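You operate a simulated robot arm through the tools that you are given. There is no shell and no other tool. Be economical: measure what you need, move in short steps, check, and stop when the job is done.

You are at the controls of a simulated robot arm. One attempt, no reset.

Task
Cure the pink disc on HIGH in the curing box.
Fine: open the drawer again after, leave the disc in it and turn the purple dial off; the other discs stay as they are.

It is judged by the outcome, as a careful person would: the job done as asked, and still so three seconds after it is handed in. It fails if anything else is knocked over, pushed out of place, dropped, spilled or broken.

Robot
A 7-joint arm with a two-finger gripper, on a carriage that runs on a rail from [0, -1856] to [0, 524] (x, y) and turns from -2.094 to 3.7 rad about z. Base frame: it is fixed where the carriage stands at the start and does not move with it; the origin is on the floor, on the carriage's upright axis, x ahead of it, y to its left, z up; the surface under the hand at the start is at about z = 840. Lengths are in mm, angles in rad, forces in N, time in s.
Its first joint turns from -2.601 to 2.601 rad. Places, roughly: curing drawer [700, 100, 900]; purple curing dial [800, 100, 900]; ring in the curing drawer [700, 100, 900]. Payload 2.45 kg.
The tool frame sits at the grasp point between the pads (the TCP): z along the fingers, y along the line on which they close. The tips reach 26 mm beyond it. Largest opening 96 mm; the body of the gripper starts 69 mm behind the TCP.
Orientation is that of the tool frame in the base frame, as a unit quaternion [w, x, y, z]. With the fingers straight down and closing along the base's y, the tool's x points along the base's -x, its y along +y and its z along -z.

Tools
- The arm moves only by the tool play_rows. Its argument "increments" is a list that holds one entry, the list of rows, each a list of 7 numbers: the shift along the base's x, y, z in m, then the turn, a rotation vector about the base's x, y, z in rad, then the gripper command, from -1 (shut) to 1 (fully open), values between in proportion. In form: [[[x, y, z, ax, ay, az, grip], ...]]. A call has 1 to 10 rows; each row is the pose to reach, as a shift and turn from the pose commanded when the call began. Rows are played at 5 a second. More than 50 mm and 0.15 rad between two rows, or a gripper value outside its range, and nothing of the call is played. Where a pose cannot be reached the arm comes as near as it can. A force on the tool above 40 N (or 10 N above the force at the start of the call, whichever is more), or a blocked arm, ends the call early, and 0.2 s more pass. Each finger halts on what it meets, pressing with about 40 N; the grip force reading is that of the motor and also rises with nothing between the fingers. The clock runs only during rows and for 0.2 s after the last one: add rows that repeat a pose to give the fingers time. It gives the time, the measured TCP pose, the force on the tool (base axes), the opening and the grip force at its end, in the units of the frame above (readings bear some noise), with the torque about the TCP (base axes, N m) and any sound that the robot's microphone picked up.
- Cameras (640 x 400 px; columns grow to the right, rows downward): "scene" is now at [45.8, 176.4, 1645.3]; the picture's right is [-0.02, -1.00, 0.00], its down [-0.70, 0.02, -0.71] and it looks along [0.71, -0.02, -0.70] (base axes); focal length 272 px, centre (320, 200). "wrist" rides on the gripper at [82, 3, -98] in the tool frame; the picture's right is [-0.04, 1.00, 0.00], its down [-0.73, -0.03, -0.68] and it looks along [-0.68, -0.03, 0.73] (tool axes); focal length 256 px, centre (320, 200). There is no depth. A picture from a camera that has moved, and an enlarged one, comes with that camera's place and axes in the base frame and with its lens. The place of the scene camera against the robot may be out by one fixed shift of up to 18 mm in any direction.
- capture(camera): a new picture of that camera. The clock stands still meanwhile.
- slide_trunk(by): slides the trunk up (or, below 0, down) by that many mm; the arm and the scene camera ride with it, the base frame stays. It gives what a move gives, with no picture.
- roll_base(legs): drives the robot by 1 to 6 legs, each [ahead, left, turn to the left] in mm, mm and rad, along the robot's own axes; the way and the turn of a leg run together, so that a leg with both is an arc; at most 1500 mm and 3.142 rad a leg. The arm and the cameras ride along, it lands a little off, and it stops where it bumps. It keeps to its track: a leg is cut to what the track allows. It gives what a move gives.
- turn_head(pan, tilt): turns the head with the scene camera to pan (to the left, within 2.705 rad either way) and tilt (down, from -0.506 to 1.204), counted from straight ahead of the robot. It gives what a move gives.
- zoom(camera, box): a new picture of the part [left, top, right, bottom] of that camera's present view, enlarged. The clock stands still meanwhile.
- hand_in(): hands the job in; it is judged then, once.

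Go step by step. Nothing tells you exact positions but the pictures and the camera data: compare them with the known pose of the tool, close in by small moves and look again before you grip or let go. The budget is 120 turns and 98 pictures, counting those below and the enlarged ones. Unless the task says otherwise, let go and move clear before handing in, and close with one line.

The tools are called after "Request:" as a command line: name --argument value ..., lists and objects as JSON in quotes. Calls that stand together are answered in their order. play_rows: Moves the arm, as the interface text tells. Its arguments: {"type":"object","properties":{"increments":{"type":"array","items":{"type":"array","items":{"type":"array","items":{"type":"number"}}}}},"required":["increments"]} The other tools are called the same way: slide_trunk (by) slides the trunk up or down; roll_base (legs) drives the base; turn_head (pan, tilt) turns the head that bears the scene camera; capture (camera) takes a picture; zoom (camera, box) takes an enlarged picture of a part of a camera's view; hand_in () hands the job in.

At the start:

```text
time_s: 0.0
ee_pos: [911.1, -80.5, 1179.5]
tool_rot: [0.001, 0.0, 1.0, 0.0]
contact_force: [-0.5, 0.3, 0.6]
ft_torque: [0.0, -0.02, 0.0]
grip_width: 95.7
grasp_force: 0.1
trunk travel left (down, up): [-650.0, 60.0]
robot x, y, heading: [3.0, 0.8, 0.003]
head pan, tilt: [-0.023, 0.78]
```

scene: 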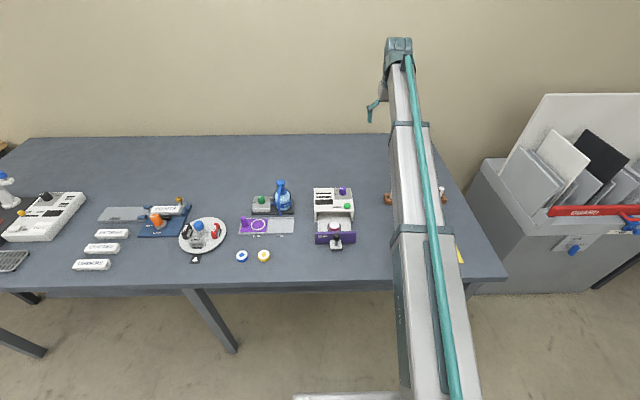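
wrist: 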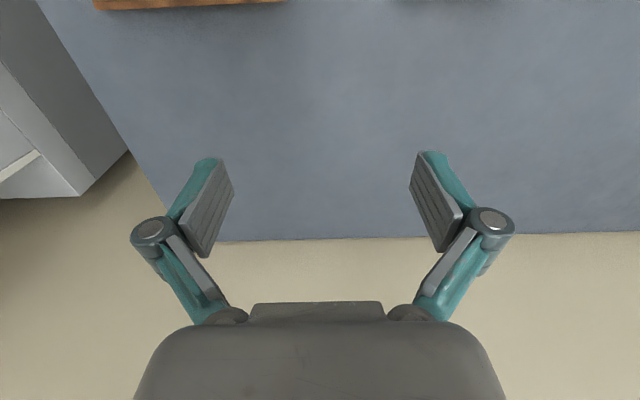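

I see a table with a curing box (white, purple drawer) near the picture's centre, and discs nearby. I'll zoom in on it for detail.

Request:
zoom --camera "scene" --box '[220, 160, 380, 280]'

Request:
zoom --camera "scene" --box '[300, 175, 370, 255]'

```text
3.33 times, centred on (300, 220) of scene
camera zoom: at [45.8, 176.4, 1645.3], right [-0.02, -1.0, 0.0], down [-0.7, 0.02, -0.71], along [0.71, -0.02, -0.7], focal length 908 px, centre (387, 133)
```

zoom: 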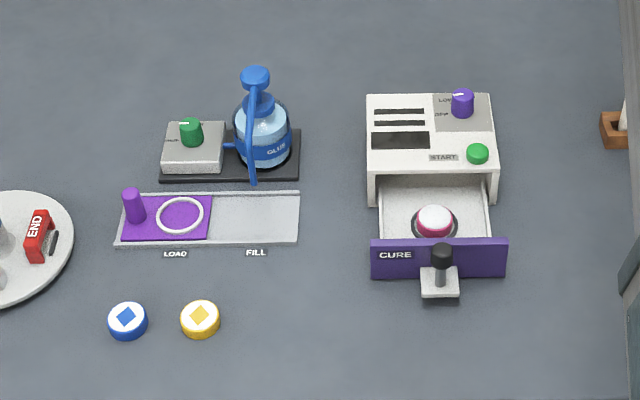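

```text
5.00 times, centred on (335, 215) of scene
camera zoom: at [45.8, 176.4, 1645.3], right [-0.02, -1.0, 0.0], down [-0.7, 0.02, -0.71], along [0.71, -0.02, -0.7], focal length 1362 px, centre (245, 125)
```

zoom: 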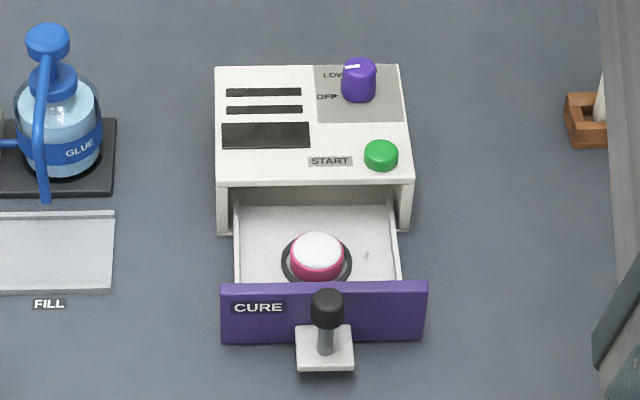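

The pink disc is already in the open drawer of the curing box. The dial is near x 797, y 70 and the drawer knob near x 616, y 104. I'll move the hand high in front of the box to get a wrist view of the labels.

Request:
play_rows --increments '[[[-0.04, 0.022, 0, 0, 0, 0, 1], [-0.08, 0.044, 0, 0, 0, 0, 1], [-0.12, 0.066, 0, 0, 0, 0, 1], [-0.16, 0.088, 0, 0, 0, 0, 1], [-0.2, 0.11, 0, 0, 0, 0, 1], [-0.24, 0.132, 0, 0, 0, 0, 1], [-0.28, 0.154, 0, 0, 0, 0, 1], [-0.31, 0.17, 0, 0, 0, 0, 1], [-0.31, 0.17, 0, 0, 0, 0, 1]]]'

Request:
capture --camera "wrist"

```text
time_s: 2.0
ee_pos: [600.0, 88.7, 1178.3]
tool_rot: [0.0, 0.0, 1.0, 0.0]
contact_force: [-0.4, -0.1, 0.4]
ft_torque: [-0.01, 0.02, -0.02]
grip_width: 96.1
grasp_force: 0.1
trunk travel left (down, up): [-650.0, 60.0]
robot x, y, heading: [2.5, 0.1, 0.003]
head pan, tilt: [-0.023, 0.78]
```

```text
93 pictures are left
camera wrist: at [517.6, 92.8, 1274.8], right [0.04, 1.0, 0.0], down [0.73, -0.03, 0.68], along [0.68, -0.03, -0.73], focal length 256 px, centre (320, 200)
```

wrist: 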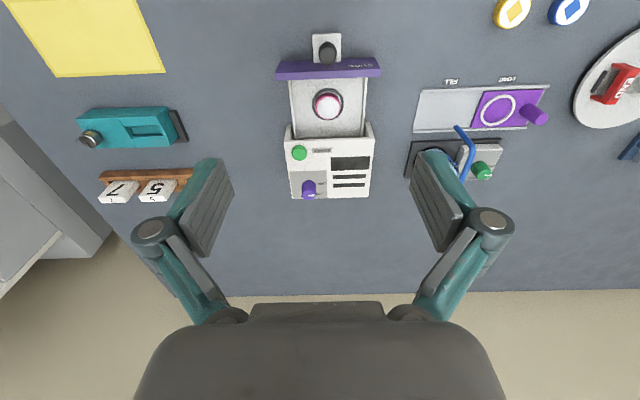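

The wrist view looks down on the whole box, upside down. I'll enlarge the top and the drawer.

Request:
zoom --camera "wrist" --box '[280, 140, 384, 205]'

Request:
zoom --camera "wrist" --box '[270, 25, 390, 145]'

Request:
zoom --camera "scene" --box '[310, 180, 360, 215]'

```text
6.15 times, centred on (332, 172) of wrist
camera zoom: at [517.6, 92.8, 1274.8], right [0.04, 1.0, 0.0], down [0.73, -0.03, 0.68], along [0.68, -0.03, -0.73], focal length 1575 px, centre (246, 369)
```

zoom: 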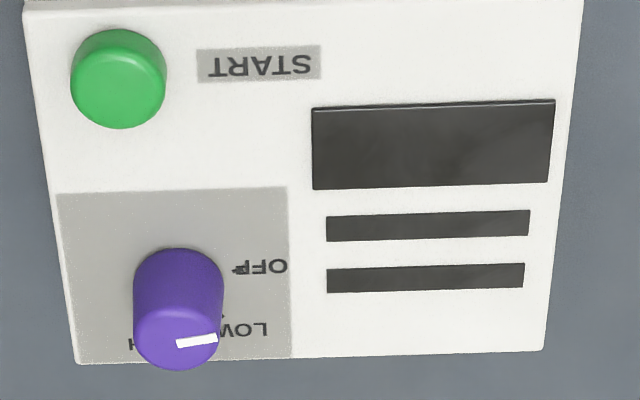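

```text
3.33 times, centred on (330, 85) of wrist
camera zoom: at [517.6, 92.8, 1274.8], right [0.04, 1.0, 0.0], down [0.73, -0.03, 0.68], along [0.68, -0.03, -0.73], focal length 853 px, centre (287, 583)
```

zoom: 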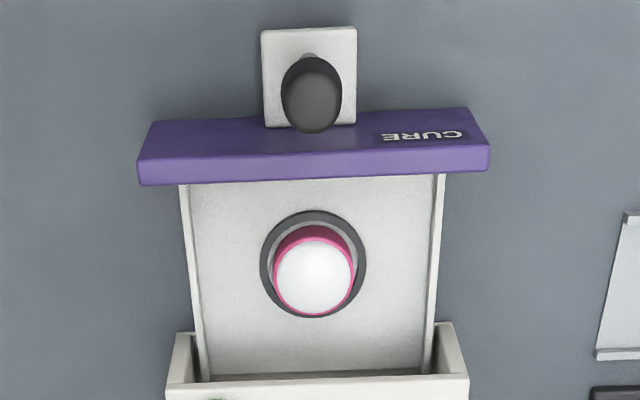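

```text
11.43 times, centred on (335, 198) of scene
camera zoom: at [45.8, 176.4, 1645.3], right [-0.02, -1.0, 0.0], down [-0.7, 0.02, -0.71], along [0.71, -0.02, -0.7], focal length 3114 px, centre (149, 229)
```

zoom: 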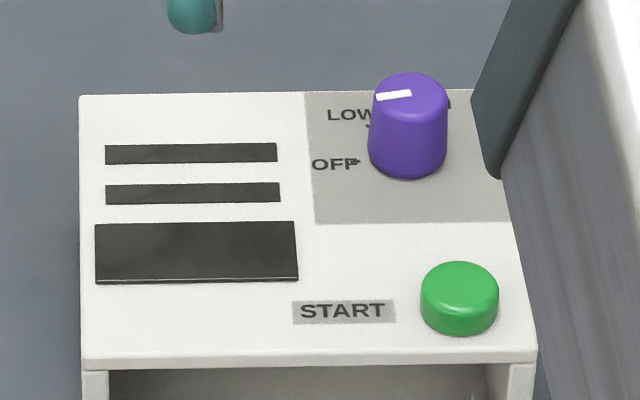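

The dial now points at OFF (left), LOW is upper-left, and HIGH is hidden behind the dial. I'll move the hand forward to look down on the dial.

Request:
play_rows --increments '[[[0.045, 0, 0, 0, 0, 0, 1], [0.09, 0, 0, 0, 0, 0, 1], [0.135, 0, 0, 0, 0, 0, 1], [0.18, 0, 0, 0, 0, 0, 1], [0.22, -0.01, 0, 0, 0, 0, 1], [0.22, -0.01, 0, 0, 0, 0, 1]]]'

Request:
capture --camera "wrist"

```text
time_s: 3.4
ee_pos: [820.5, 79.3, 1179.0]
tool_rot: [0.001, 0.0, 1.0, -0.001]
contact_force: [-0.7, -0.1, 0.3]
ft_torque: [-0.04, 0.01, 0.03]
grip_width: 96.0
grasp_force: 0.0
trunk travel left (down, up): [-650.0, 60.0]
robot x, y, heading: [-1.2, 0.2, 0.004]
head pan, tilt: [-0.023, 0.78]
```

```text
89 pictures are left
camera wrist: at [739.1, 82.8, 1276.8], right [0.04, 1.0, 0.0], down [0.73, -0.03, 0.68], along [0.68, -0.03, -0.73], focal length 256 px, centre (320, 200)
```

wrist: 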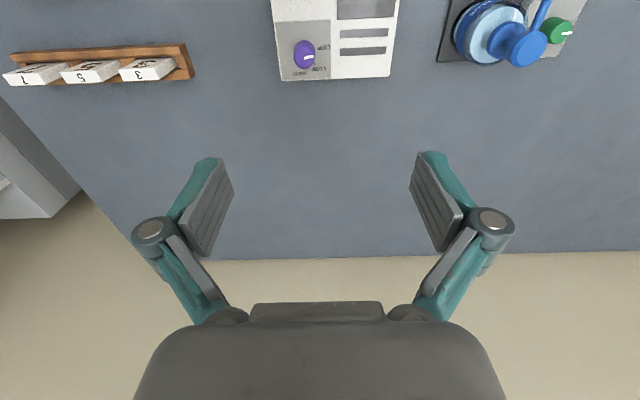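

Request:
zoom --camera "wrist" --box '[270, 10, 350, 90]'

```text
5.00 times, centred on (310, 50) of wrist
camera zoom: at [739.1, 82.8, 1276.8], right [0.04, 1.0, 0.0], down [0.73, -0.03, 0.68], along [0.68, -0.03, -0.73], focal length 1280 px, centre (370, 950)
```

zoom: 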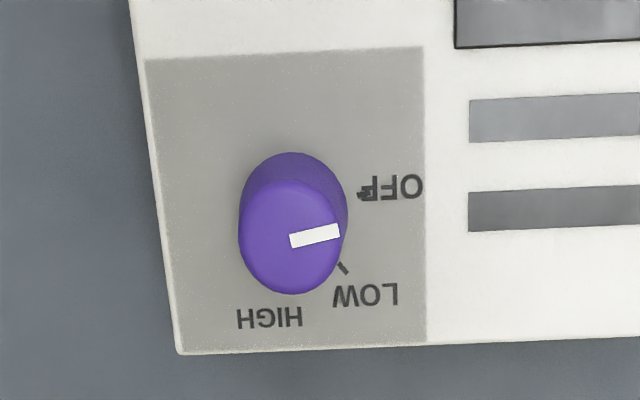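

OFF, LOW and HIGH are about 1 rad apart, clockwise. The dial top is at about (822, 59.5, 936), diameter about 24. I'll pre-turn the hand by +1.0 rad above the dial and look again.

Request:
play_rows --increments '[[[0.0, -0.01, -0.03, 0, 0, 0.14, 0.1], [0.001, -0.02, -0.06, 0, 0, 0.28, 0.1], [0.001, -0.02, -0.09, 0, 0, 0.42, 0.1], [0.0015, -0.02, -0.12, 0, 0, 0.56, 0.1], [0.0015, -0.02, -0.15, 0, 0, 0.7, 0.1], [0.0015, -0.02, -0.17, 0, 0, 0.84, 0.1], [0.0015, -0.02, -0.18, 0, 0, 0.98, 0.1], [0.0015, -0.02, -0.18, 0, 0, 1.0, 0.1], [0.0015, -0.02, -0.18, 0, 0, 1.0, 0.1]]]'

Request:
capture --camera "wrist"

Request:
capture --camera "scene"

```text
time_s: 5.4
ee_pos: [821.6, 60.5, 1000.0]
tool_rot: [0.0, -0.48, 0.878, 0.0]
contact_force: [0.5, 0.5, 0.2]
ft_torque: [0.0, -0.05, 0.0]
grip_width: 52.8
grasp_force: 0.0
trunk travel left (down, up): [-650.0, 60.0]
robot x, y, heading: [0.4, 0.0, -0.001]
head pan, tilt: [-0.023, 0.78]
```

```text
87 pictures are left
camera wrist: at [773.8, -7.2, 1096.7], right [-0.82, 0.57, 0.0], down [0.42, 0.6, 0.68], along [0.39, 0.56, -0.73], focal length 256 px, centre (320, 200)
```

wrist: 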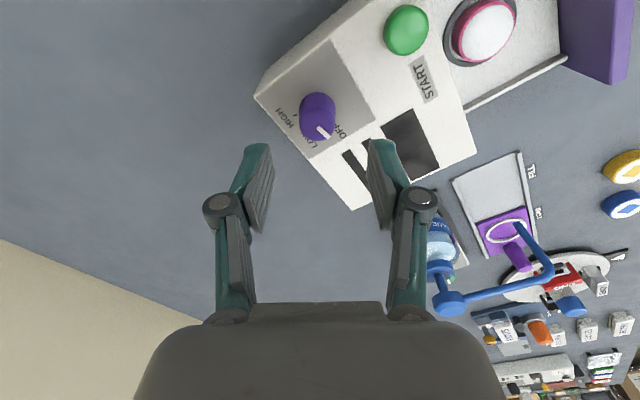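

```text
86 pictures are left
camera scene: at [45.8, 176.4, 1645.3], right [-0.02, -1.0, 0.0], down [-0.7, 0.02, -0.71], along [0.71, -0.02, -0.7], focal length 272 px, centre (320, 200)
```

scene: 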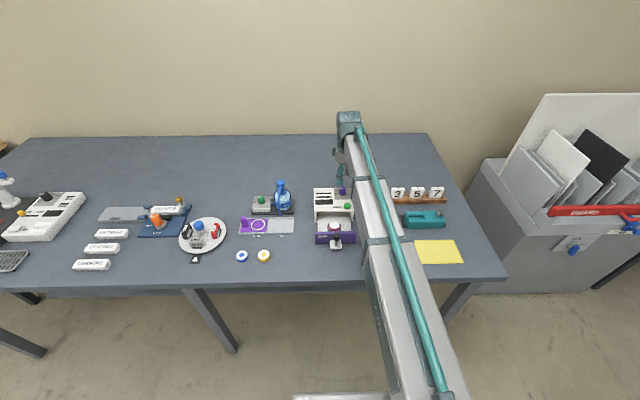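

The dial is confirmed at (822, 60). I'll take a close look at the marks, then descend and grip.

Request:
zoom --camera "wrist" --box '[260, 60, 380, 160]'

Request:
play_rows --increments '[[[0, -0.001, -0.03, 0, 0, 0, 0.1], [0, -0.001, -0.055, 0, 0, 0, 0.1], [0, -0.001, -0.064, 0, 0, 0, 0.1], [0, -0.001, -0.064, 0, 0, 0, -0.1], [0, -0.001, -0.064, 0, 0, 0, -0.3], [0, -0.001, -0.064, 0, 0, 0, -0.6], [0, -0.001, -0.064, 0, 0, 0, -0.6]]]'

```text
4.00 times, centred on (320, 110) of wrist
camera zoom: at [773.8, -7.2, 1096.7], right [-0.82, 0.57, 0.0], down [0.42, 0.6, 0.68], along [0.39, 0.56, -0.73], focal length 1024 px, centre (320, 560)
```

zoom: 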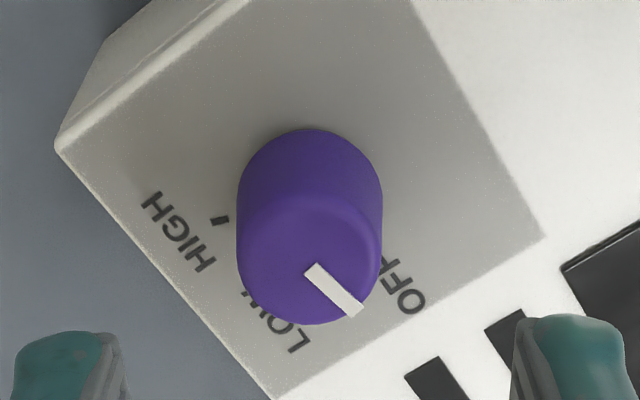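

```text
time_s: 7.0
ee_pos: [822.1, 58.1, 935.6]
tool_rot: [0.0, -0.479, 0.878, 0.001]
contact_force: [4.0, -1.0, 0.8]
ft_torque: [-0.08, -0.11, 0.01]
grip_width: 26.8
grasp_force: 45.0
trunk travel left (down, up): [-650.0, 60.0]
robot x, y, heading: [-3.1, -1.6, -0.001]
head pan, tilt: [-0.023, 0.78]
```

The dial is gripped (27 mm). The HIGH tick is about 1.95–2.0 rad clockwise from OFF, so I'll turn the hand.

Request:
play_rows --increments '[[[0, 0, 0, 0, 0, -0.14, -0.6], [0, 0, 0, 0, 0, -0.28, -0.6], [0, 0, 0, 0, 0, -0.42, -0.6], [0, 0, 0, 0, 0, -0.56, -0.6], [0, 0, 0, 0, 0, -0.7, -0.6], [0, 0, 0, 0, 0, -0.84, -0.6], [0, 0, 0, 0, 0, -0.98, -0.6], [0, 0, 0, 0, 0, -0.98, -0.6]]]'

```text
time_s: 8.8
ee_pos: [821.2, 60.3, 935.8]
tool_rot: [-0.001, -0.01, 1.0, -0.001]
contact_force: [-0.9, 2.3, -12.1]
ft_torque: [0.15, -0.92, 0.0]
grip_width: 26.9
grasp_force: 44.9
trunk travel left (down, up): [-650.0, 60.0]
robot x, y, heading: [3.6, 1.1, 0.0]
head pan, tilt: [-0.023, 0.78]
```

Request:
play_rows --increments '[[[0, 0, 0, 0, 0, -0.14, -0.6], [0, 0, 0, 0, 0, -0.28, -0.6], [0, 0, 0, 0, 0, -0.42, -0.6], [0, 0, 0, 0, 0, -0.56, -0.6], [0, 0, 0, 0, 0, -0.7, -0.6], [0, 0, 0, 0, 0, -0.84, -0.6], [0, 0, 0, 0, 0, -0.97, -0.6], [0, 0, 0, 0, 0, -0.97, -0.6]]]'

Request:
zoom --camera "scene" --box '[310, 170, 370, 215]'

```text
time_s: 10.6
ee_pos: [821.8, 61.7, 935.0]
tool_rot: [-0.001, 0.458, 0.889, 0.0]
contact_force: [2.7, 14.9, -9.0]
ft_torque: [0.92, 0.36, 0.01]
grip_width: 26.8
grasp_force: 44.8
trunk travel left (down, up): [-650.0, 60.0]
robot x, y, heading: [1.1, -3.9, -0.006]
head pan, tilt: [-0.023, 0.78]
```

```text
8.89 times, centred on (340, 192) of scene
camera zoom: at [47.2, 178.1, 1645.1], right [-0.02, -1.0, 0.0], down [-0.7, 0.02, -0.71], along [0.71, -0.02, -0.7], focal length 2422 px, centre (142, 267)
```

zoom: 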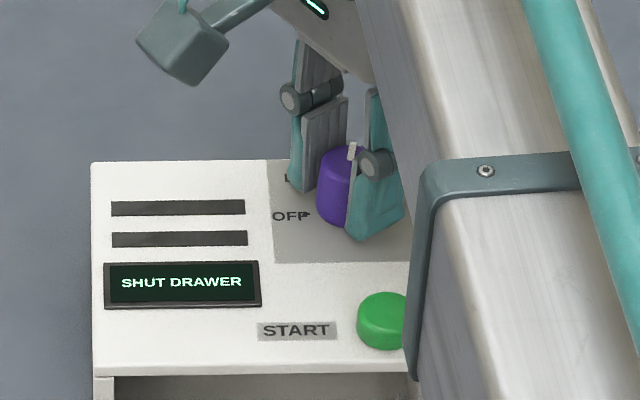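

The display woke up with "SHUT DRAWER". I'll release, lift and check the pointer.

Request:
play_rows --increments '[[[0, 0, 0, 0, 0, 0, -0.2], [0, 0, 0, 0, 0, 0, 0.1], [0, 0, 0, 0, 0, 0, 0.1], [0, 0, 0.04, 0, 0, 0, 0.1], [-0.01, 0, 0.08, 0, 0, 0.13, 0.1], [-0.01, 0, 0.12, 0, 0, 0.26, 0.1], [0, 0, 0.15, 0, 0, 0.4, 0.1], [0, 0, 0.15, 0, 0, 0.4, 0.1]]]'

Request:
capture --camera "wrist"

```text
time_s: 12.4
ee_pos: [823.6, 58.3, 1087.0]
tool_rot: [0.0, 0.27, 0.963, 0.0]
contact_force: [-0.2, 0.1, -0.6]
ft_torque: [0.0, 0.01, 0.01]
grip_width: 53.0
grasp_force: 0.1
trunk travel left (down, up): [-650.0, 60.0]
robot x, y, heading: [0.9, -0.3, -0.002]
head pan, tilt: [-0.023, 0.78]
```

```text
83 pictures are left
camera wrist: at [754.9, 103.1, 1184.7], right [0.56, 0.83, 0.0], down [0.61, -0.41, 0.68], along [0.56, -0.38, -0.73], focal length 256 px, centre (320, 200)
```

wrist: 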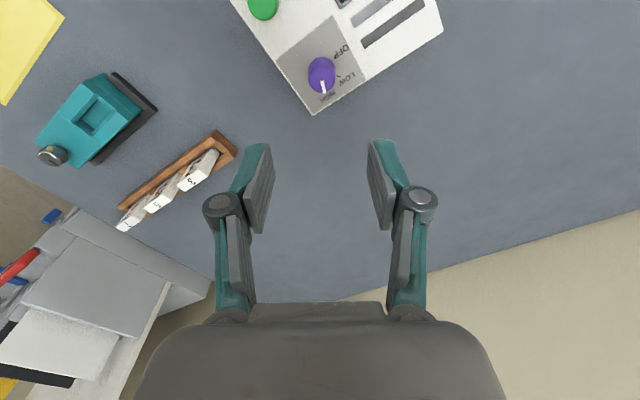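

Request:
zoom --camera "wrist" --box '[280, 30, 380, 120]'

Request:
zoom --camera "scene" --box '[300, 175, 370, 255]'

```text
4.44 times, centred on (330, 75) of wrist
camera zoom: at [754.9, 103.1, 1184.7], right [0.56, 0.83, 0.0], down [0.61, -0.41, 0.68], along [0.56, -0.38, -0.73], focal length 1138 px, centre (276, 756)
```

zoom: 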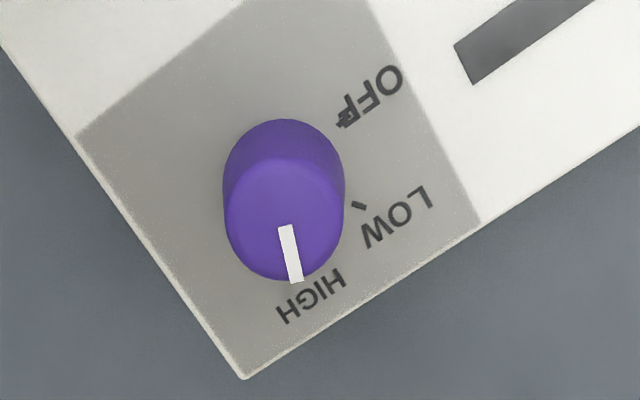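

```text
5.00 times, centred on (335, 215) of scene
camera zoom: at [45.9, 176.4, 1645.3], right [-0.02, -1.0, 0.0], down [-0.7, 0.02, -0.71], along [0.71, -0.02, -0.7], focal length 1362 px, centre (245, 125)
```

zoom: 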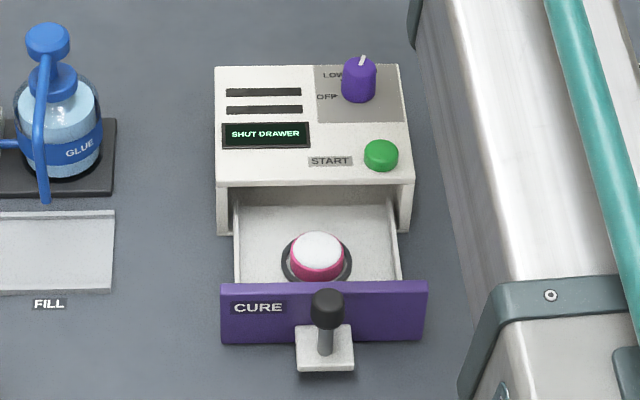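

The dial points at HIGH. Now I'll go over the drawer knob, near (595, 98), turned back square.

Request:
play_rows --increments '[[[-0.04, 0.005, 0, 0, 0, 0.1, 0.1], [-0.08, 0.01, 0, 0, 0, 0.2, 0.1], [-0.12, 0.02, 0, 0, 0, 0.3, 0.1], [-0.16, 0.03, 0, 0, 0, 0.4, 0.1], [-0.2, 0.035, 0, 0, 0, 0.5, 0.1], [-0.228, 0.04, -0.02, 0, 0, 0.547, 0.1], [-0.228, 0.04, -0.02, 0, 0, 0.547, 0.1]]]'

Request:
capture --camera "wrist"

Request:
zoom --camera "scene" --box '[280, 160, 400, 260]'

```text
time_s: 14.0
ee_pos: [591.7, 99.9, 1066.7]
tool_rot: [0.0, 0.0, 1.0, 0.001]
contact_force: [-0.1, 0.7, -0.2]
ft_torque: [0.01, 0.03, 0.01]
grip_width: 52.8
grasp_force: 0.1
trunk travel left (down, up): [-650.0, 60.0]
robot x, y, heading: [-0.4, 0.9, -0.003]
head pan, tilt: [-0.023, 0.78]
```

```text
80 pictures are left
camera wrist: at [510.4, 103.7, 1164.0], right [0.04, 1.0, 0.0], down [0.73, -0.03, 0.68], along [0.68, -0.03, -0.73], focal length 256 px, centre (320, 200)
```

wrist: 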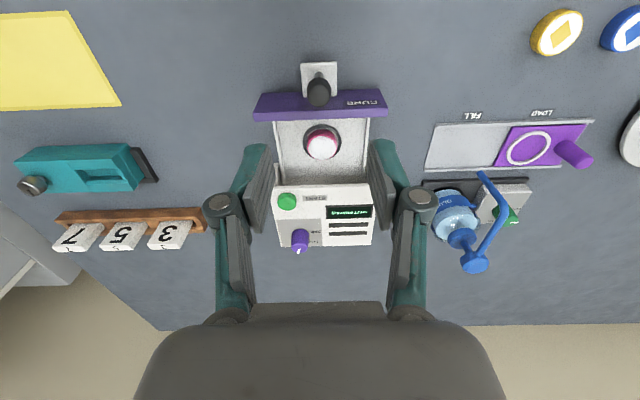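

```text
4.00 times, centred on (340, 210) of scene
camera zoom: at [45.9, 176.4, 1645.3], right [-0.02, -1.0, 0.0], down [-0.7, 0.02, -0.71], along [0.71, -0.02, -0.7], focal length 1090 px, centre (240, 160)
```

zoom: 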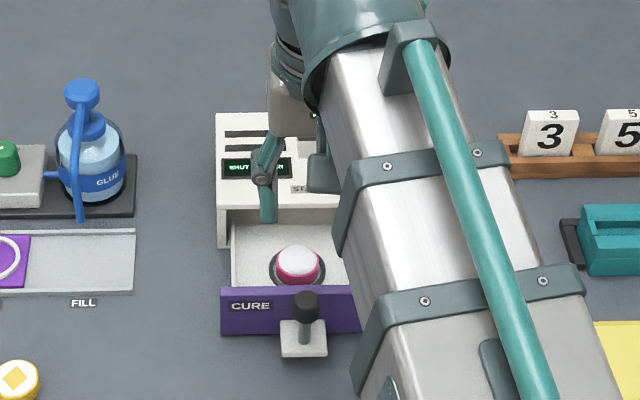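

Request:
zoom --camera "wrist" --box '[250, 50, 390, 170]'

```text
3.33 times, centred on (320, 110) of wrist
camera zoom: at [510.4, 103.7, 1164.0], right [0.04, 1.0, 0.0], down [0.73, -0.03, 0.68], along [0.68, -0.03, -0.73], focal length 853 px, centre (320, 500)
```

zoom: 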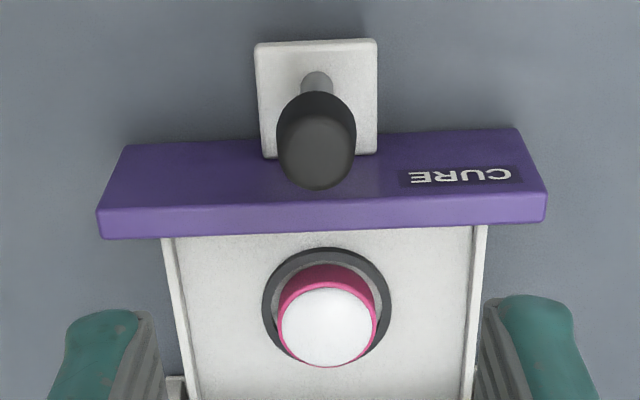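

The knob's black cap is about 21 mm wide, with its top at about (601, 98.5, 921). I'll go down around it with the fingers half open and stop for a look.

Request:
play_rows --increments '[[[0.009, -0.0014, -0.03, 0, 0, 0, 0.1], [0.009, -0.0014, -0.07, 0, 0, 0, 0.1], [0.009, -0.0014, -0.1, 0, 0, 0, 0.1], [0.009, -0.0014, -0.12, 0, 0, 0, 0.1], [0.009, -0.0014, -0.12, 0, 0, 0, 0.1]]]'

Request:
capture --camera "wrist"

Request:
zoom --camera "scene" --box '[290, 180, 370, 260]'

```text
time_s: 15.2
ee_pos: [601.8, 96.9, 945.2]
tool_rot: [0.0, 0.001, 1.0, 0.0]
contact_force: [0.0, 0.2, 0.3]
ft_torque: [-0.01, -0.01, -0.02]
grip_width: 53.0
grasp_force: 0.0
trunk travel left (down, up): [-650.0, 60.0]
robot x, y, heading: [-0.2, 0.2, 0.002]
head pan, tilt: [-0.023, 0.78]
```

```text
77 pictures are left
camera wrist: at [520.3, 100.2, 1042.2], right [0.04, 1.0, 0.0], down [0.73, -0.03, 0.68], along [0.68, -0.03, -0.73], focal length 256 px, centre (320, 200)
```

wrist: 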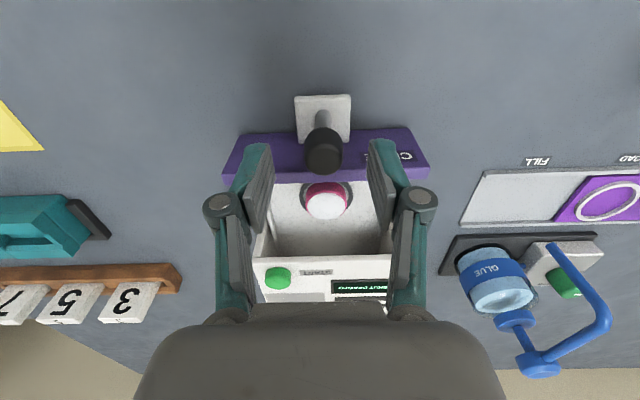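

```text
5.00 times, centred on (330, 220) of scene
camera zoom: at [45.8, 176.4, 1645.3], right [-0.02, -1.0, 0.0], down [-0.7, 0.02, -0.71], along [0.71, -0.02, -0.7], focal length 1362 px, centre (270, 100)
```

zoom: 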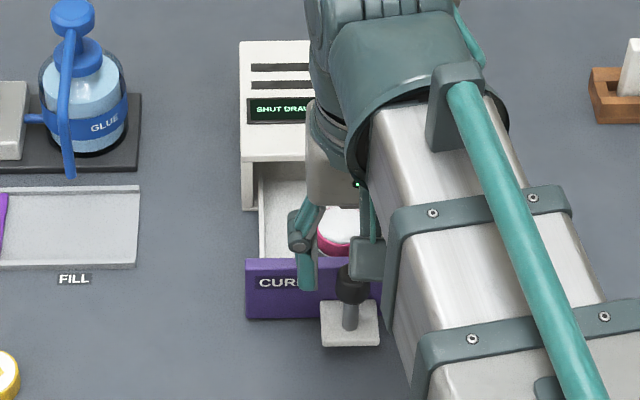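

Knob confirmed at (599, 98, 921), centred between the fingers. I'll go down 33 mm and close.

Request:
play_rows --increments '[[[-0.002, 0.0005, -0.02, 0, 0, 0, 0.1], [-0.002, 0.0005, -0.033, 0, 0, 0, 0.1], [-0.002, 0.0005, -0.033, 0, 0, 0, -0.2], [-0.002, 0.0005, -0.033, 0, 0, 0, -0.5], [-0.002, 0.0005, -0.033, 0, 0, 0, -0.75], [-0.002, 0.0005, -0.033, 0, 0, 0, -0.75]]]'

```text
time_s: 16.6
ee_pos: [598.7, 98.6, 911.9]
tool_rot: [-0.001, 0.001, 1.0, 0.0]
contact_force: [-0.1, 7.7, 0.2]
ft_torque: [0.07, -0.04, 0.04]
grip_width: 22.5
grasp_force: 44.8
trunk travel left (down, up): [-650.0, 60.0]
robot x, y, heading: [-1.5, 0.9, 0.0]
head pan, tilt: [-0.023, 0.78]
```

The knob is gripped (22.5 mm). I'll push the drawer shut in gentle steps.

Request:
play_rows --increments '[[[0.01, 0, 0, 0, 0, 0, -0.75], [0.02, 0, 0, 0, 0, 0, -0.75], [0.03, 0, 0, 0, 0, 0, -0.75], [0.04, 0, 0, 0, 0, 0, -0.75], [0.05, 0, 0, 0, 0, 0, -0.75], [0.06, 0, 0, 0, 0, 0, -0.75], [0.07, 0, 0, 0, 0, 0, -0.75], [0.07, 0, 0, 0, 0, 0, -0.75]]]'

Request:
capture --camera "wrist"

```text
time_s: 18.4
ee_pos: [670.8, 99.7, 911.7]
tool_rot: [-0.002, 0.002, 1.0, -0.001]
contact_force: [-0.3, 12.7, -19.8]
ft_torque: [0.05, -0.23, 0.02]
grip_width: 22.3
grasp_force: 44.8
trunk travel left (down, up): [-650.0, 60.0]
robot x, y, heading: [2.9, 1.2, -0.003]
head pan, tilt: [-0.023, 0.78]
```

```text
75 pictures are left
camera wrist: at [589.9, 102.4, 1009.6], right [0.04, 1.0, 0.0], down [0.73, -0.03, 0.68], along [0.68, -0.03, -0.74], focal length 256 px, centre (320, 200)
```

wrist: 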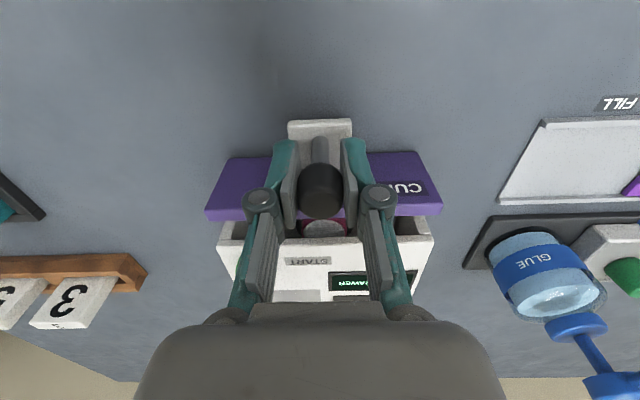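

The drawer is moving well, with some side force, so I'll ease slightly to +y as I continue.

Request:
play_rows --increments '[[[0.0, 0.001, -0.001, 0, 0, 0, -0.75], [0.01, 0.002, -0.001, 0, 0, 0, -0.75], [0.018, 0.002, -0.001, 0, 0, 0, -0.75], [0.025, 0.003, -0.001, 0, 0, 0, -0.75], [0.032, 0.003, -0.001, 0, 0, 0, -0.75], [0.032, 0.003, -0.001, 0, 0, 0, -0.75]]]'

Request:
capture --camera "wrist"

```text
time_s: 19.6
ee_pos: [692.8, 98.9, 912.2]
tool_rot: [-0.006, 0.003, 1.0, -0.001]
contact_force: [-8.0, -0.1, 7.8]
ft_torque: [-0.06, 0.04, -0.01]
grip_width: 22.1
grasp_force: 45.2
trunk travel left (down, up): [-650.0, 60.0]
robot x, y, heading: [-3.6, -2.1, -0.003]
head pan, tilt: [-0.023, 0.78]
stopped in row 6: the force on the tool passed its limit at 45 N (the readings are from after the stop); the commanded pose is now the measured one
```

```text
74 pictures are left
camera wrist: at [612.7, 102.9, 1010.6], right [0.04, 1.0, 0.0], down [0.74, -0.03, 0.67], along [0.67, -0.03, -0.74], focal length 256 px, centre (320, 200)
```

wrist: 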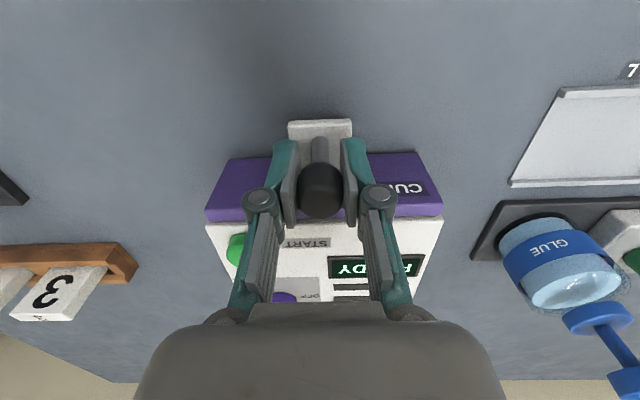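

The display reads READY, so the drawer is shut. I'll release, lift and close the fingers over START for a look.

Request:
play_rows --increments '[[[0, 0, 0, 0, 0, 0, -0.3], [0, 0, 0, 0, 0, 0, 0.0], [0, 0, 0, 0, 0, 0, 0.0], [0, 0, 0.04, 0, 0, 0, 0.0], [0, 0, 0.08, 0, 0, 0, -0.4], [0.015, -0.015, 0.11, 0, 0, 0, -1], [0.02, -0.05, 0.11, 0, 0, 0, -1], [0.02, -0.05, 0.11, 0, 0, 0, -1], [0.02, -0.05, 0.11, 0, 0, 0, -1]]]'

Request:
capture --camera "wrist"

Request:
zoom --camera "scene" --box '[290, 180, 370, 260]'

```text
time_s: 21.6
ee_pos: [714.7, 50.0, 1020.3]
tool_rot: [-0.007, 0.002, 1.0, -0.002]
contact_force: [-0.1, -0.3, 0.0]
ft_torque: [-0.03, -0.02, -0.01]
grip_width: 0.2
grasp_force: 28.7
trunk travel left (down, up): [-650.0, 60.0]
robot x, y, heading: [-3.5, -0.4, -0.001]
head pan, tilt: [-0.023, 0.78]
```

```text
73 pictures are left
camera wrist: at [635.5, 53.3, 1119.0], right [0.04, 1.0, 0.0], down [0.74, -0.03, 0.67], along [0.67, -0.03, -0.74], focal length 256 px, centre (320, 200)
```

wrist: 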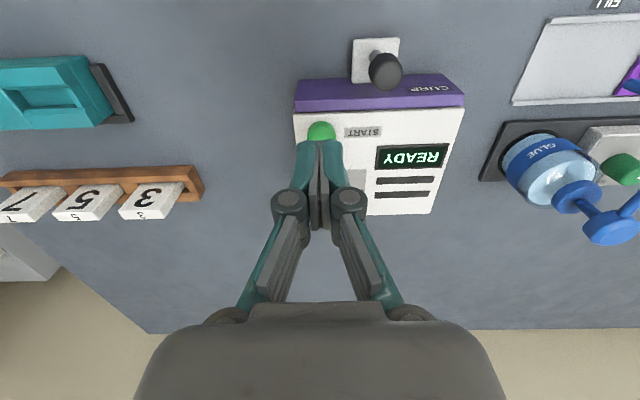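

```text
5.00 times, centred on (330, 220) of scene
camera zoom: at [45.9, 176.3, 1645.3], right [-0.02, -1.0, 0.0], down [-0.7, 0.02, -0.71], along [0.71, -0.02, -0.7], focal length 1362 px, centre (270, 100)
```

zoom: 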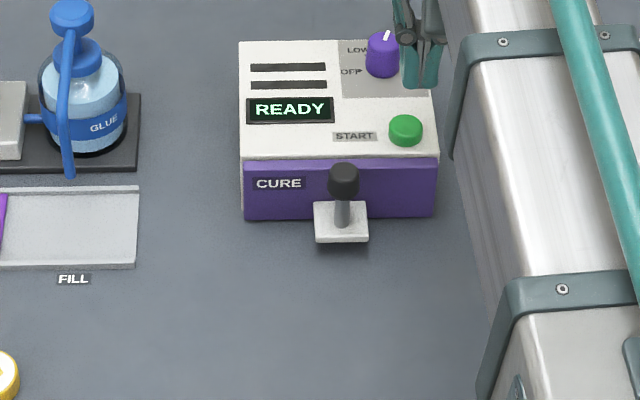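

START is at about (746, 49), top near z 917. I'll line up and press it down in small steps.

Request:
play_rows --increments '[[[0.0315, -0.001, 0, 0, 0, 0, -1], [0.0315, -0.001, -0.035, 0, 0, 0, -1], [0.0315, -0.001, -0.065, 0, 0, 0, -1], [0.0315, -0.001, -0.072, 0, 0, 0, -1], [0.0315, -0.001, -0.075, 0, 0, 0, -1], [0.0315, -0.001, -0.078, 0, 0, 0, -1], [0.0315, -0.001, -0.081, 0, 0, 0, -1], [0.0315, -0.001, -0.084, 0, 0, 0, -1]]]'

Request:
capture --camera "wrist"

Request:
zoom --camera "scene" --box '[290, 180, 370, 260]'

```text
time_s: 23.4
ee_pos: [746.1, 47.9, 936.6]
tool_rot: [-0.007, 0.002, 1.0, -0.001]
contact_force: [0.5, 0.7, 1.3]
ft_torque: [0.0, -0.02, 0.02]
grip_width: 6.2
grasp_force: 28.2
trunk travel left (down, up): [-650.0, 60.0]
robot x, y, heading: [0.9, 2.9, -0.0]
head pan, tilt: [-0.023, 0.78]
heard: click
```

```text
71 pictures are left
camera wrist: at [666.7, 52.7, 1035.4], right [0.04, 1.0, 0.0], down [0.74, -0.03, 0.67], along [0.67, -0.03, -0.74], focal length 256 px, centre (320, 200)
```

wrist: 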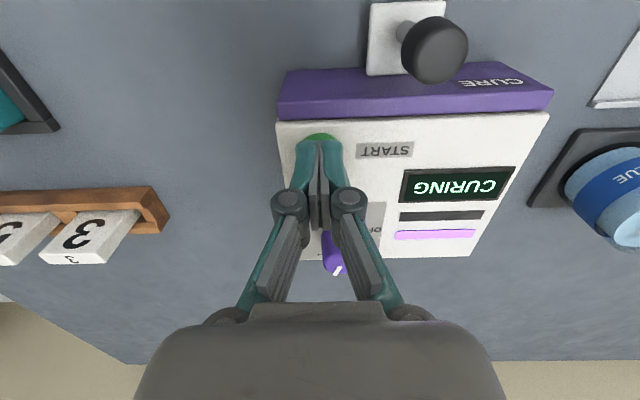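

```text
5.00 times, centred on (330, 220) of scene
camera zoom: at [45.8, 176.1, 1645.4], right [-0.02, -1.0, 0.0], down [-0.7, 0.02, -0.71], along [0.71, -0.02, -0.7], focal length 1362 px, centre (270, 100)
```

zoom: 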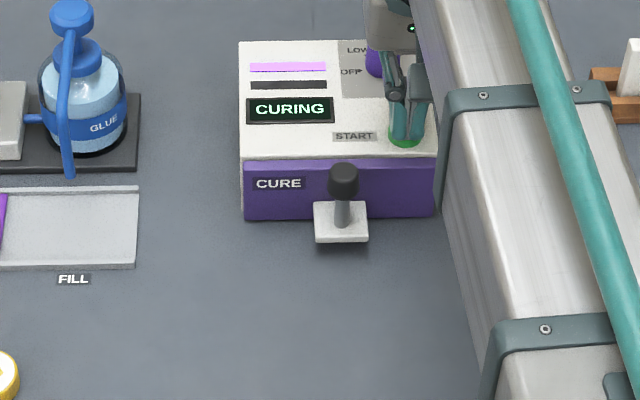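

It is CURING, with the upper lamp bar lit. I'll lift clear, position behind the knob and wait.

Request:
play_rows --increments '[[[0, 0, 0.04, 0, 0, 0, -1], [0, 0, 0.08, 0, 0, 0, -1], [-0.02, 0.02, 0.11, 0, 0, 0, -0.5], [-0.05, 0.05, 0.11, 0, 0, 0, 0.1], [-0.05, 0.05, 0.11, 0, 0, 0, 0.1], [-0.05, 0.05, 0.11, 0, 0, 0, 0.1], [-0.05, 0.05, 0.11, 0, 0, 0, 0.1], [-0.05, 0.05, 0.11, 0, 0, 0, 0.1], [-0.05, 0.05, 0.11, 0, 0, 0, 0.1]]]'

Request:
capture --camera "wrist"

```text
time_s: 25.4
ee_pos: [698.2, 98.0, 1046.7]
tool_rot: [-0.007, 0.001, 1.0, -0.001]
contact_force: [1.0, 0.0, 0.2]
ft_torque: [-0.01, 0.0, -0.02]
grip_width: 53.0
grasp_force: 0.1
trunk travel left (down, up): [-650.0, 60.0]
robot x, y, heading: [-1.1, -1.4, -0.001]
head pan, tilt: [-0.023, 0.78]
```

```text
69 pictures are left
camera wrist: at [617.7, 102.7, 1144.7], right [0.04, 1.0, 0.0], down [0.74, -0.03, 0.67], along [0.67, -0.03, -0.74], focal length 256 px, centre (320, 200)
```

wrist: 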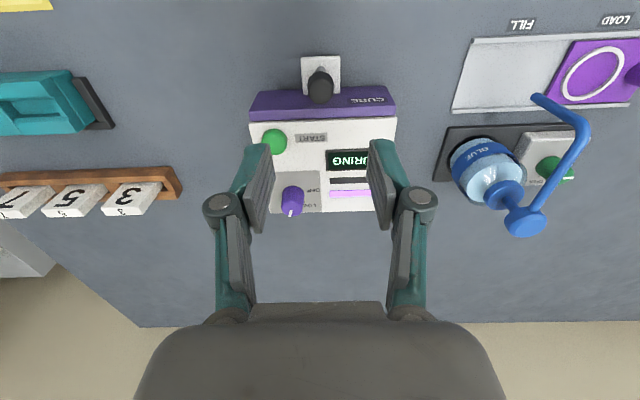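

Still curing; I'll zoom in to confirm the dial on HIGH and keep waiting.

Request:
zoom --camera "wrist" --box '[260, 140, 400, 225]'

Request:
play_rows --increments '[[[0, 0, 0, 0, 0, 0, 0.1], [0, 0, 0, 0, 0, 0, 0.1], [0, 0, 0, 0, 0, 0, 0.1], [0, 0, 0, 0, 0, 0, 0.1], [0, 0, 0, 0, 0, 0, 0.1], [0, 0, 0, 0, 0, 0, 0.1], [0, 0, 0, 0, 0, 0, 0.1], [0, 0, 0, 0, 0, 0, 0.1], [0, 0, 0, 0, 0, 0, 0.1], [0, 0, 0, 0, 0, 0, 0.1]]]'

Request:
play_rows --increments '[[[0, 0, 0, 0, 0, 0, 0.1], [0, 0, 0, 0, 0, 0, 0.1], [0, 0, 0, 0, 0, 0, 0.1], [0, 0, 0, 0, 0, 0, 0.1], [0, 0, 0, 0, 0, 0, 0.1], [0, 0, 0, 0, 0, 0, 0.1], [0, 0, 0, 0, 0, 0, 0.1], [0, 0, 0, 0, 0, 0, 0.1], [0, 0, 0, 0, 0, 0, 0.1], [0, 0, 0, 0, 0, 0, 0.1]]]'

Request:
zoom --camera "wrist" --box '[240, 50, 400, 225]'

```text
4.57 times, centred on (330, 182) of wrist
camera zoom: at [617.7, 102.7, 1144.7], right [0.04, 1.0, 0.0], down [0.74, -0.03, 0.67], along [0.67, -0.03, -0.74], focal length 1170 px, centre (274, 280)
```

zoom: 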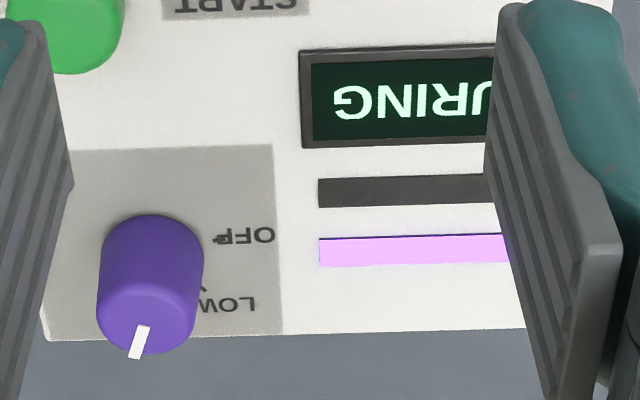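

```text
time_s: 27.6
ee_pos: [697.1, 99.4, 1046.4]
tool_rot: [-0.007, 0.002, 1.0, -0.002]
contact_force: [-0.1, -0.5, -0.2]
ft_torque: [0.0, 0.04, -0.01]
grip_width: 52.7
grasp_force: 0.0
trunk travel left (down, up): [-650.0, 60.0]
robot x, y, heading: [0.1, 1.5, 0.001]
head pan, tilt: [-0.023, 0.78]
```

```text
time_s: 29.8
ee_pos: [697.7, 98.5, 1046.1]
tool_rot: [-0.007, 0.001, 1.0, -0.001]
contact_force: [0.4, -0.5, -0.2]
ft_torque: [-0.03, -0.02, -0.02]
grip_width: 52.6
grasp_force: 0.0
trunk travel left (down, up): [-650.0, 60.0]
robot x, y, heading: [2.5, -1.1, -0.001]
head pan, tilt: [-0.023, 0.78]
```

```text
2.29 times, centred on (320, 138) of wrist
camera zoom: at [617.8, 102.7, 1144.7], right [0.04, 1.0, 0.0], down [0.74, -0.03, 0.67], along [0.67, -0.03, -0.74], focal length 585 px, centre (320, 343)
```

zoom: 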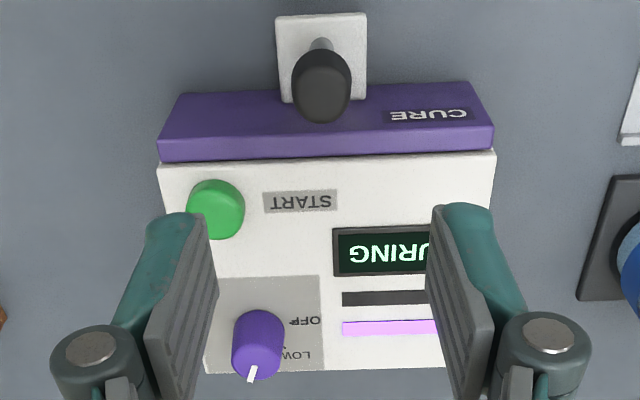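

Still curing; waiting on.

Request:
play_rows --increments '[[[0, 0, 0, 0, 0, 0, 0.1], [0, 0, 0, 0, 0, 0, 0.1], [0, 0, 0, 0, 0, 0, 0.1], [0, 0, 0, 0, 0, 0, 0.1], [0, 0, 0, 0, 0, 0, 0.1], [0, 0, 0, 0, 0, 0, 0.1], [0, 0, 0, 0, 0, 0, 0.1], [0, 0, 0, 0, 0, 0, 0.1], [0, 0, 0, 0, 0, 0, 0.1], [0, 0, 0, 0, 0, 0, 0.1]]]'

Request:
play_rows --increments '[[[0, 0, 0, 0, 0, 0, 0.1], [0, 0, 0, 0, 0, 0, 0.1], [0, 0, 0, 0, 0, 0, 0.1], [0, 0, 0, 0, 0, 0, 0.1], [0, 0, 0, 0, 0, 0, 0.1], [0, 0, 0, 0, 0, 0, 0.1], [0, 0, 0, 0, 0, 0, 0.1], [0, 0, 0, 0, 0, 0, 0.1], [0, 0, 0, 0, 0, 0, 0.1], [0, 0, 0, 0, 0, 0, 0.1]]]'

Request:
zoom --camera "wrist" --box '[240, 50, 400, 225]'

```text
time_s: 32.0
ee_pos: [697.7, 99.9, 1046.4]
tool_rot: [-0.007, 0.002, 1.0, -0.002]
contact_force: [-0.4, 0.1, 0.0]
ft_torque: [0.0, 0.0, -0.02]
grip_width: 52.6
grasp_force: 0.1
trunk travel left (down, up): [-650.0, 60.0]
robot x, y, heading: [-1.2, 1.0, 0.003]
head pan, tilt: [-0.023, 0.78]
```

```text
time_s: 34.2
ee_pos: [698.4, 98.0, 1046.9]
tool_rot: [-0.007, 0.001, 1.0, -0.001]
contact_force: [-0.1, 0.4, 0.0]
ft_torque: [-0.02, -0.02, 0.02]
grip_width: 52.6
grasp_force: 0.0
trunk travel left (down, up): [-650.0, 60.0]
robot x, y, heading: [3.8, 0.1, 0.004]
head pan, tilt: [-0.023, 0.78]
```

```text
2.29 times, centred on (320, 138) of wrist
camera zoom: at [617.8, 102.7, 1144.8], right [0.04, 1.0, 0.0], down [0.74, -0.03, 0.67], along [0.67, -0.03, -0.74], focal length 585 px, centre (320, 343)
```

zoom: 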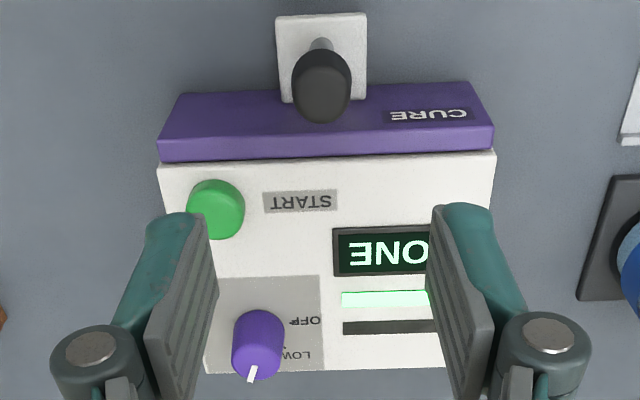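

The display reads DONE. I'll now descend on the knob (about 694, 99.5), grip it and pull the drawer open.

Request:
play_rows --increments '[[[-0.004, 0, -0.04, 0, 0, 0, 0.1], [-0.004, 0, -0.08, 0, 0, 0, 0.1], [-0.004, 0, -0.12, 0, 0, 0, 0.1], [-0.004, 0, -0.135, 0, 0, 0, 0.1], [-0.004, 0, -0.135, 0, 0, 0, -0.2], [-0.004, 0, -0.135, 0, 0, 0, -0.5], [-0.004, 0, -0.135, 0, 0, 0, -0.75], [-0.004, 0, -0.135, 0, 0, 0, -0.75]]]'

Request:
capture --camera "wrist"

```text
time_s: 36.0
ee_pos: [692.8, 99.4, 910.8]
tool_rot: [-0.007, 0.001, 1.0, -0.002]
contact_force: [-0.6, 5.3, -2.1]
ft_torque: [0.07, -0.09, 0.06]
grip_width: 22.3
grasp_force: 44.7
trunk travel left (down, up): [-650.0, 60.0]
robot x, y, heading: [-3.4, 2.1, -0.001]
head pan, tilt: [-0.023, 0.78]
```

```text
65 pictures are left
camera wrist: at [612.5, 102.7, 1008.9], right [0.04, 1.0, 0.0], down [0.74, -0.03, 0.67], along [0.67, -0.03, -0.74], focal length 256 px, centre (320, 200)
```

wrist: 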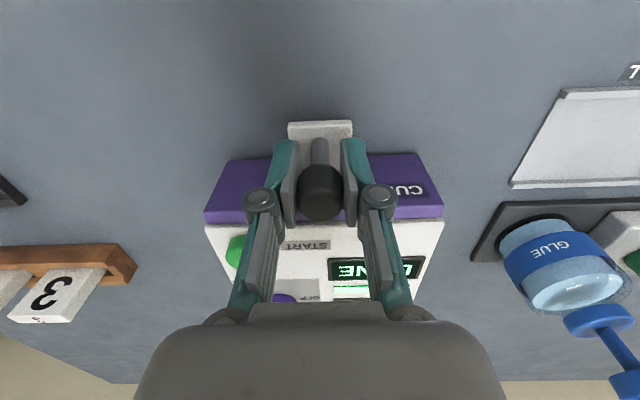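

Request:
play_rows --increments '[[[-0.008, 0, 0, 0, 0, 0, -0.75], [-0.018, 0, 0, 0, 0, 0, -0.75], [-0.028, 0, 0, 0, 0, 0, -0.75], [-0.038, 0, 0, 0, 0, 0, -0.75], [-0.048, 0, 0, 0, 0, 0, -0.75], [-0.058, -0.0005, 0, 0, 0, 0, -0.75], [-0.068, -0.0005, 0, 0, 0, 0, -0.75], [-0.078, -0.0005, 0, 0, 0, 0, -0.75], [-0.086, -0.001, 0, 0, 0, 0, -0.75], [-0.092, -0.001, 0, 0, 0, 0, -0.75]]]'

Request:
capture --camera "wrist"

```text
time_s: 38.2
ee_pos: [601.2, 99.3, 911.1]
tool_rot: [-0.007, 0.002, 1.0, -0.002]
contact_force: [-0.6, 12.9, -16.5]
ft_torque: [0.07, 0.28, 0.09]
grip_width: 22.0
grasp_force: 45.2
trunk travel left (down, up): [-650.0, 60.0]
robot x, y, heading: [-2.6, -0.0, -0.001]
head pan, tilt: [-0.023, 0.78]
```

```text
64 pictures are left
camera wrist: at [520.5, 102.8, 1009.1], right [0.04, 1.0, 0.0], down [0.74, -0.03, 0.67], along [0.67, -0.03, -0.74], focal length 256 px, centre (320, 200)
```

wrist: 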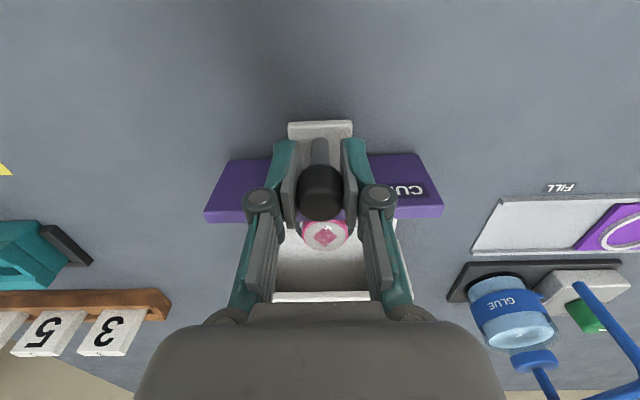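

The drawer is open and the disc now shows a pink diamond mark. I'll release, lift, and move over the dial turned by -0.97 rad.

Request:
play_rows --increments '[[[0, 0, 0, 0, 0, 0, -0.4], [0, 0, 0, 0, 0, 0, 0.0], [0, 0, 0, 0, 0, 0, 0.1], [0, 0, 0.03, 0, 0, 0, 0.1], [0, 0, 0.07, 0, 0, 0, 0.1], [0, 0, 0.11, 0, 0, 0, 0.1], [0.02, 0, 0.15, 0, 0, 0, 0.1], [0.02, 0, 0.15, 0, 0, 0, 0.1]]]'

Request:
play_rows --increments '[[[0.03, -0.005, 0, 0, 0, -0.1, 0.1], [0.06, -0.01, 0, 0, 0, -0.2, 0.1], [0.09, -0.015, 0, 0, 0, -0.3, 0.1], [0.12, -0.02, 0, 0, 0, -0.42, 0.1], [0.15, -0.025, 0, 0, 0, -0.55, 0.1], [0.18, -0.03, 0, 0, 0, -0.68, 0.1], [0.2, -0.039, 0, 0, 0, -0.8, 0.1], [0.2, -0.039, -0.02, 0, 0, -0.9, 0.1], [0.201, -0.039, -0.05, 0, 0, -0.97, 0.1], [0.201, -0.039, -0.05, 0, 0, -0.97, 0.1]]]'

Request:
capture --camera "wrist"

Request:
zoom --camera "scene" --box '[290, 180, 370, 260]'

```text
time_s: 40.0
ee_pos: [619.2, 97.2, 1062.2]
tool_rot: [-0.007, 0.002, 1.0, -0.002]
contact_force: [0.0, 0.1, 0.1]
ft_torque: [0.01, 0.0, 0.0]
grip_width: 52.8
grasp_force: 0.1
trunk travel left (down, up): [-650.0, 60.0]
robot x, y, heading: [2.0, 1.7, -0.001]
head pan, tilt: [-0.023, 0.78]
```

```text
time_s: 42.2
ee_pos: [820.6, 59.1, 1011.9]
tool_rot: [-0.007, 0.469, 0.883, 0.001]
contact_force: [-0.6, -0.5, 0.7]
ft_torque: [0.0, -0.03, -0.01]
grip_width: 52.8
grasp_force: 0.1
trunk travel left (down, up): [-650.0, 60.0]
robot x, y, heading: [-0.8, 0.0, 0.002]
head pan, tilt: [-0.023, 0.78]
```

```text
63 pictures are left
camera wrist: at [778.5, 128.0, 1110.2], right [0.85, 0.53, 0.0], down [0.39, -0.63, 0.67], along [0.35, -0.57, -0.74], focal length 256 px, centre (320, 200)
```

wrist: 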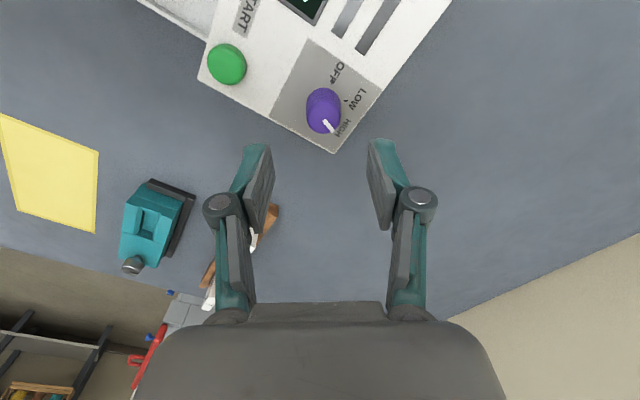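

```text
5.00 times, centred on (330, 220) of scene
camera zoom: at [46.0, 176.2, 1645.3], right [-0.02, -1.0, 0.0], down [-0.7, 0.02, -0.71], along [0.71, -0.02, -0.7], focal length 1362 px, centre (270, 100)
```

zoom: 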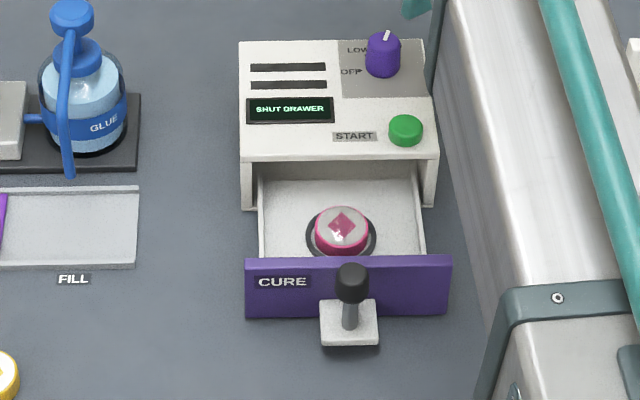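

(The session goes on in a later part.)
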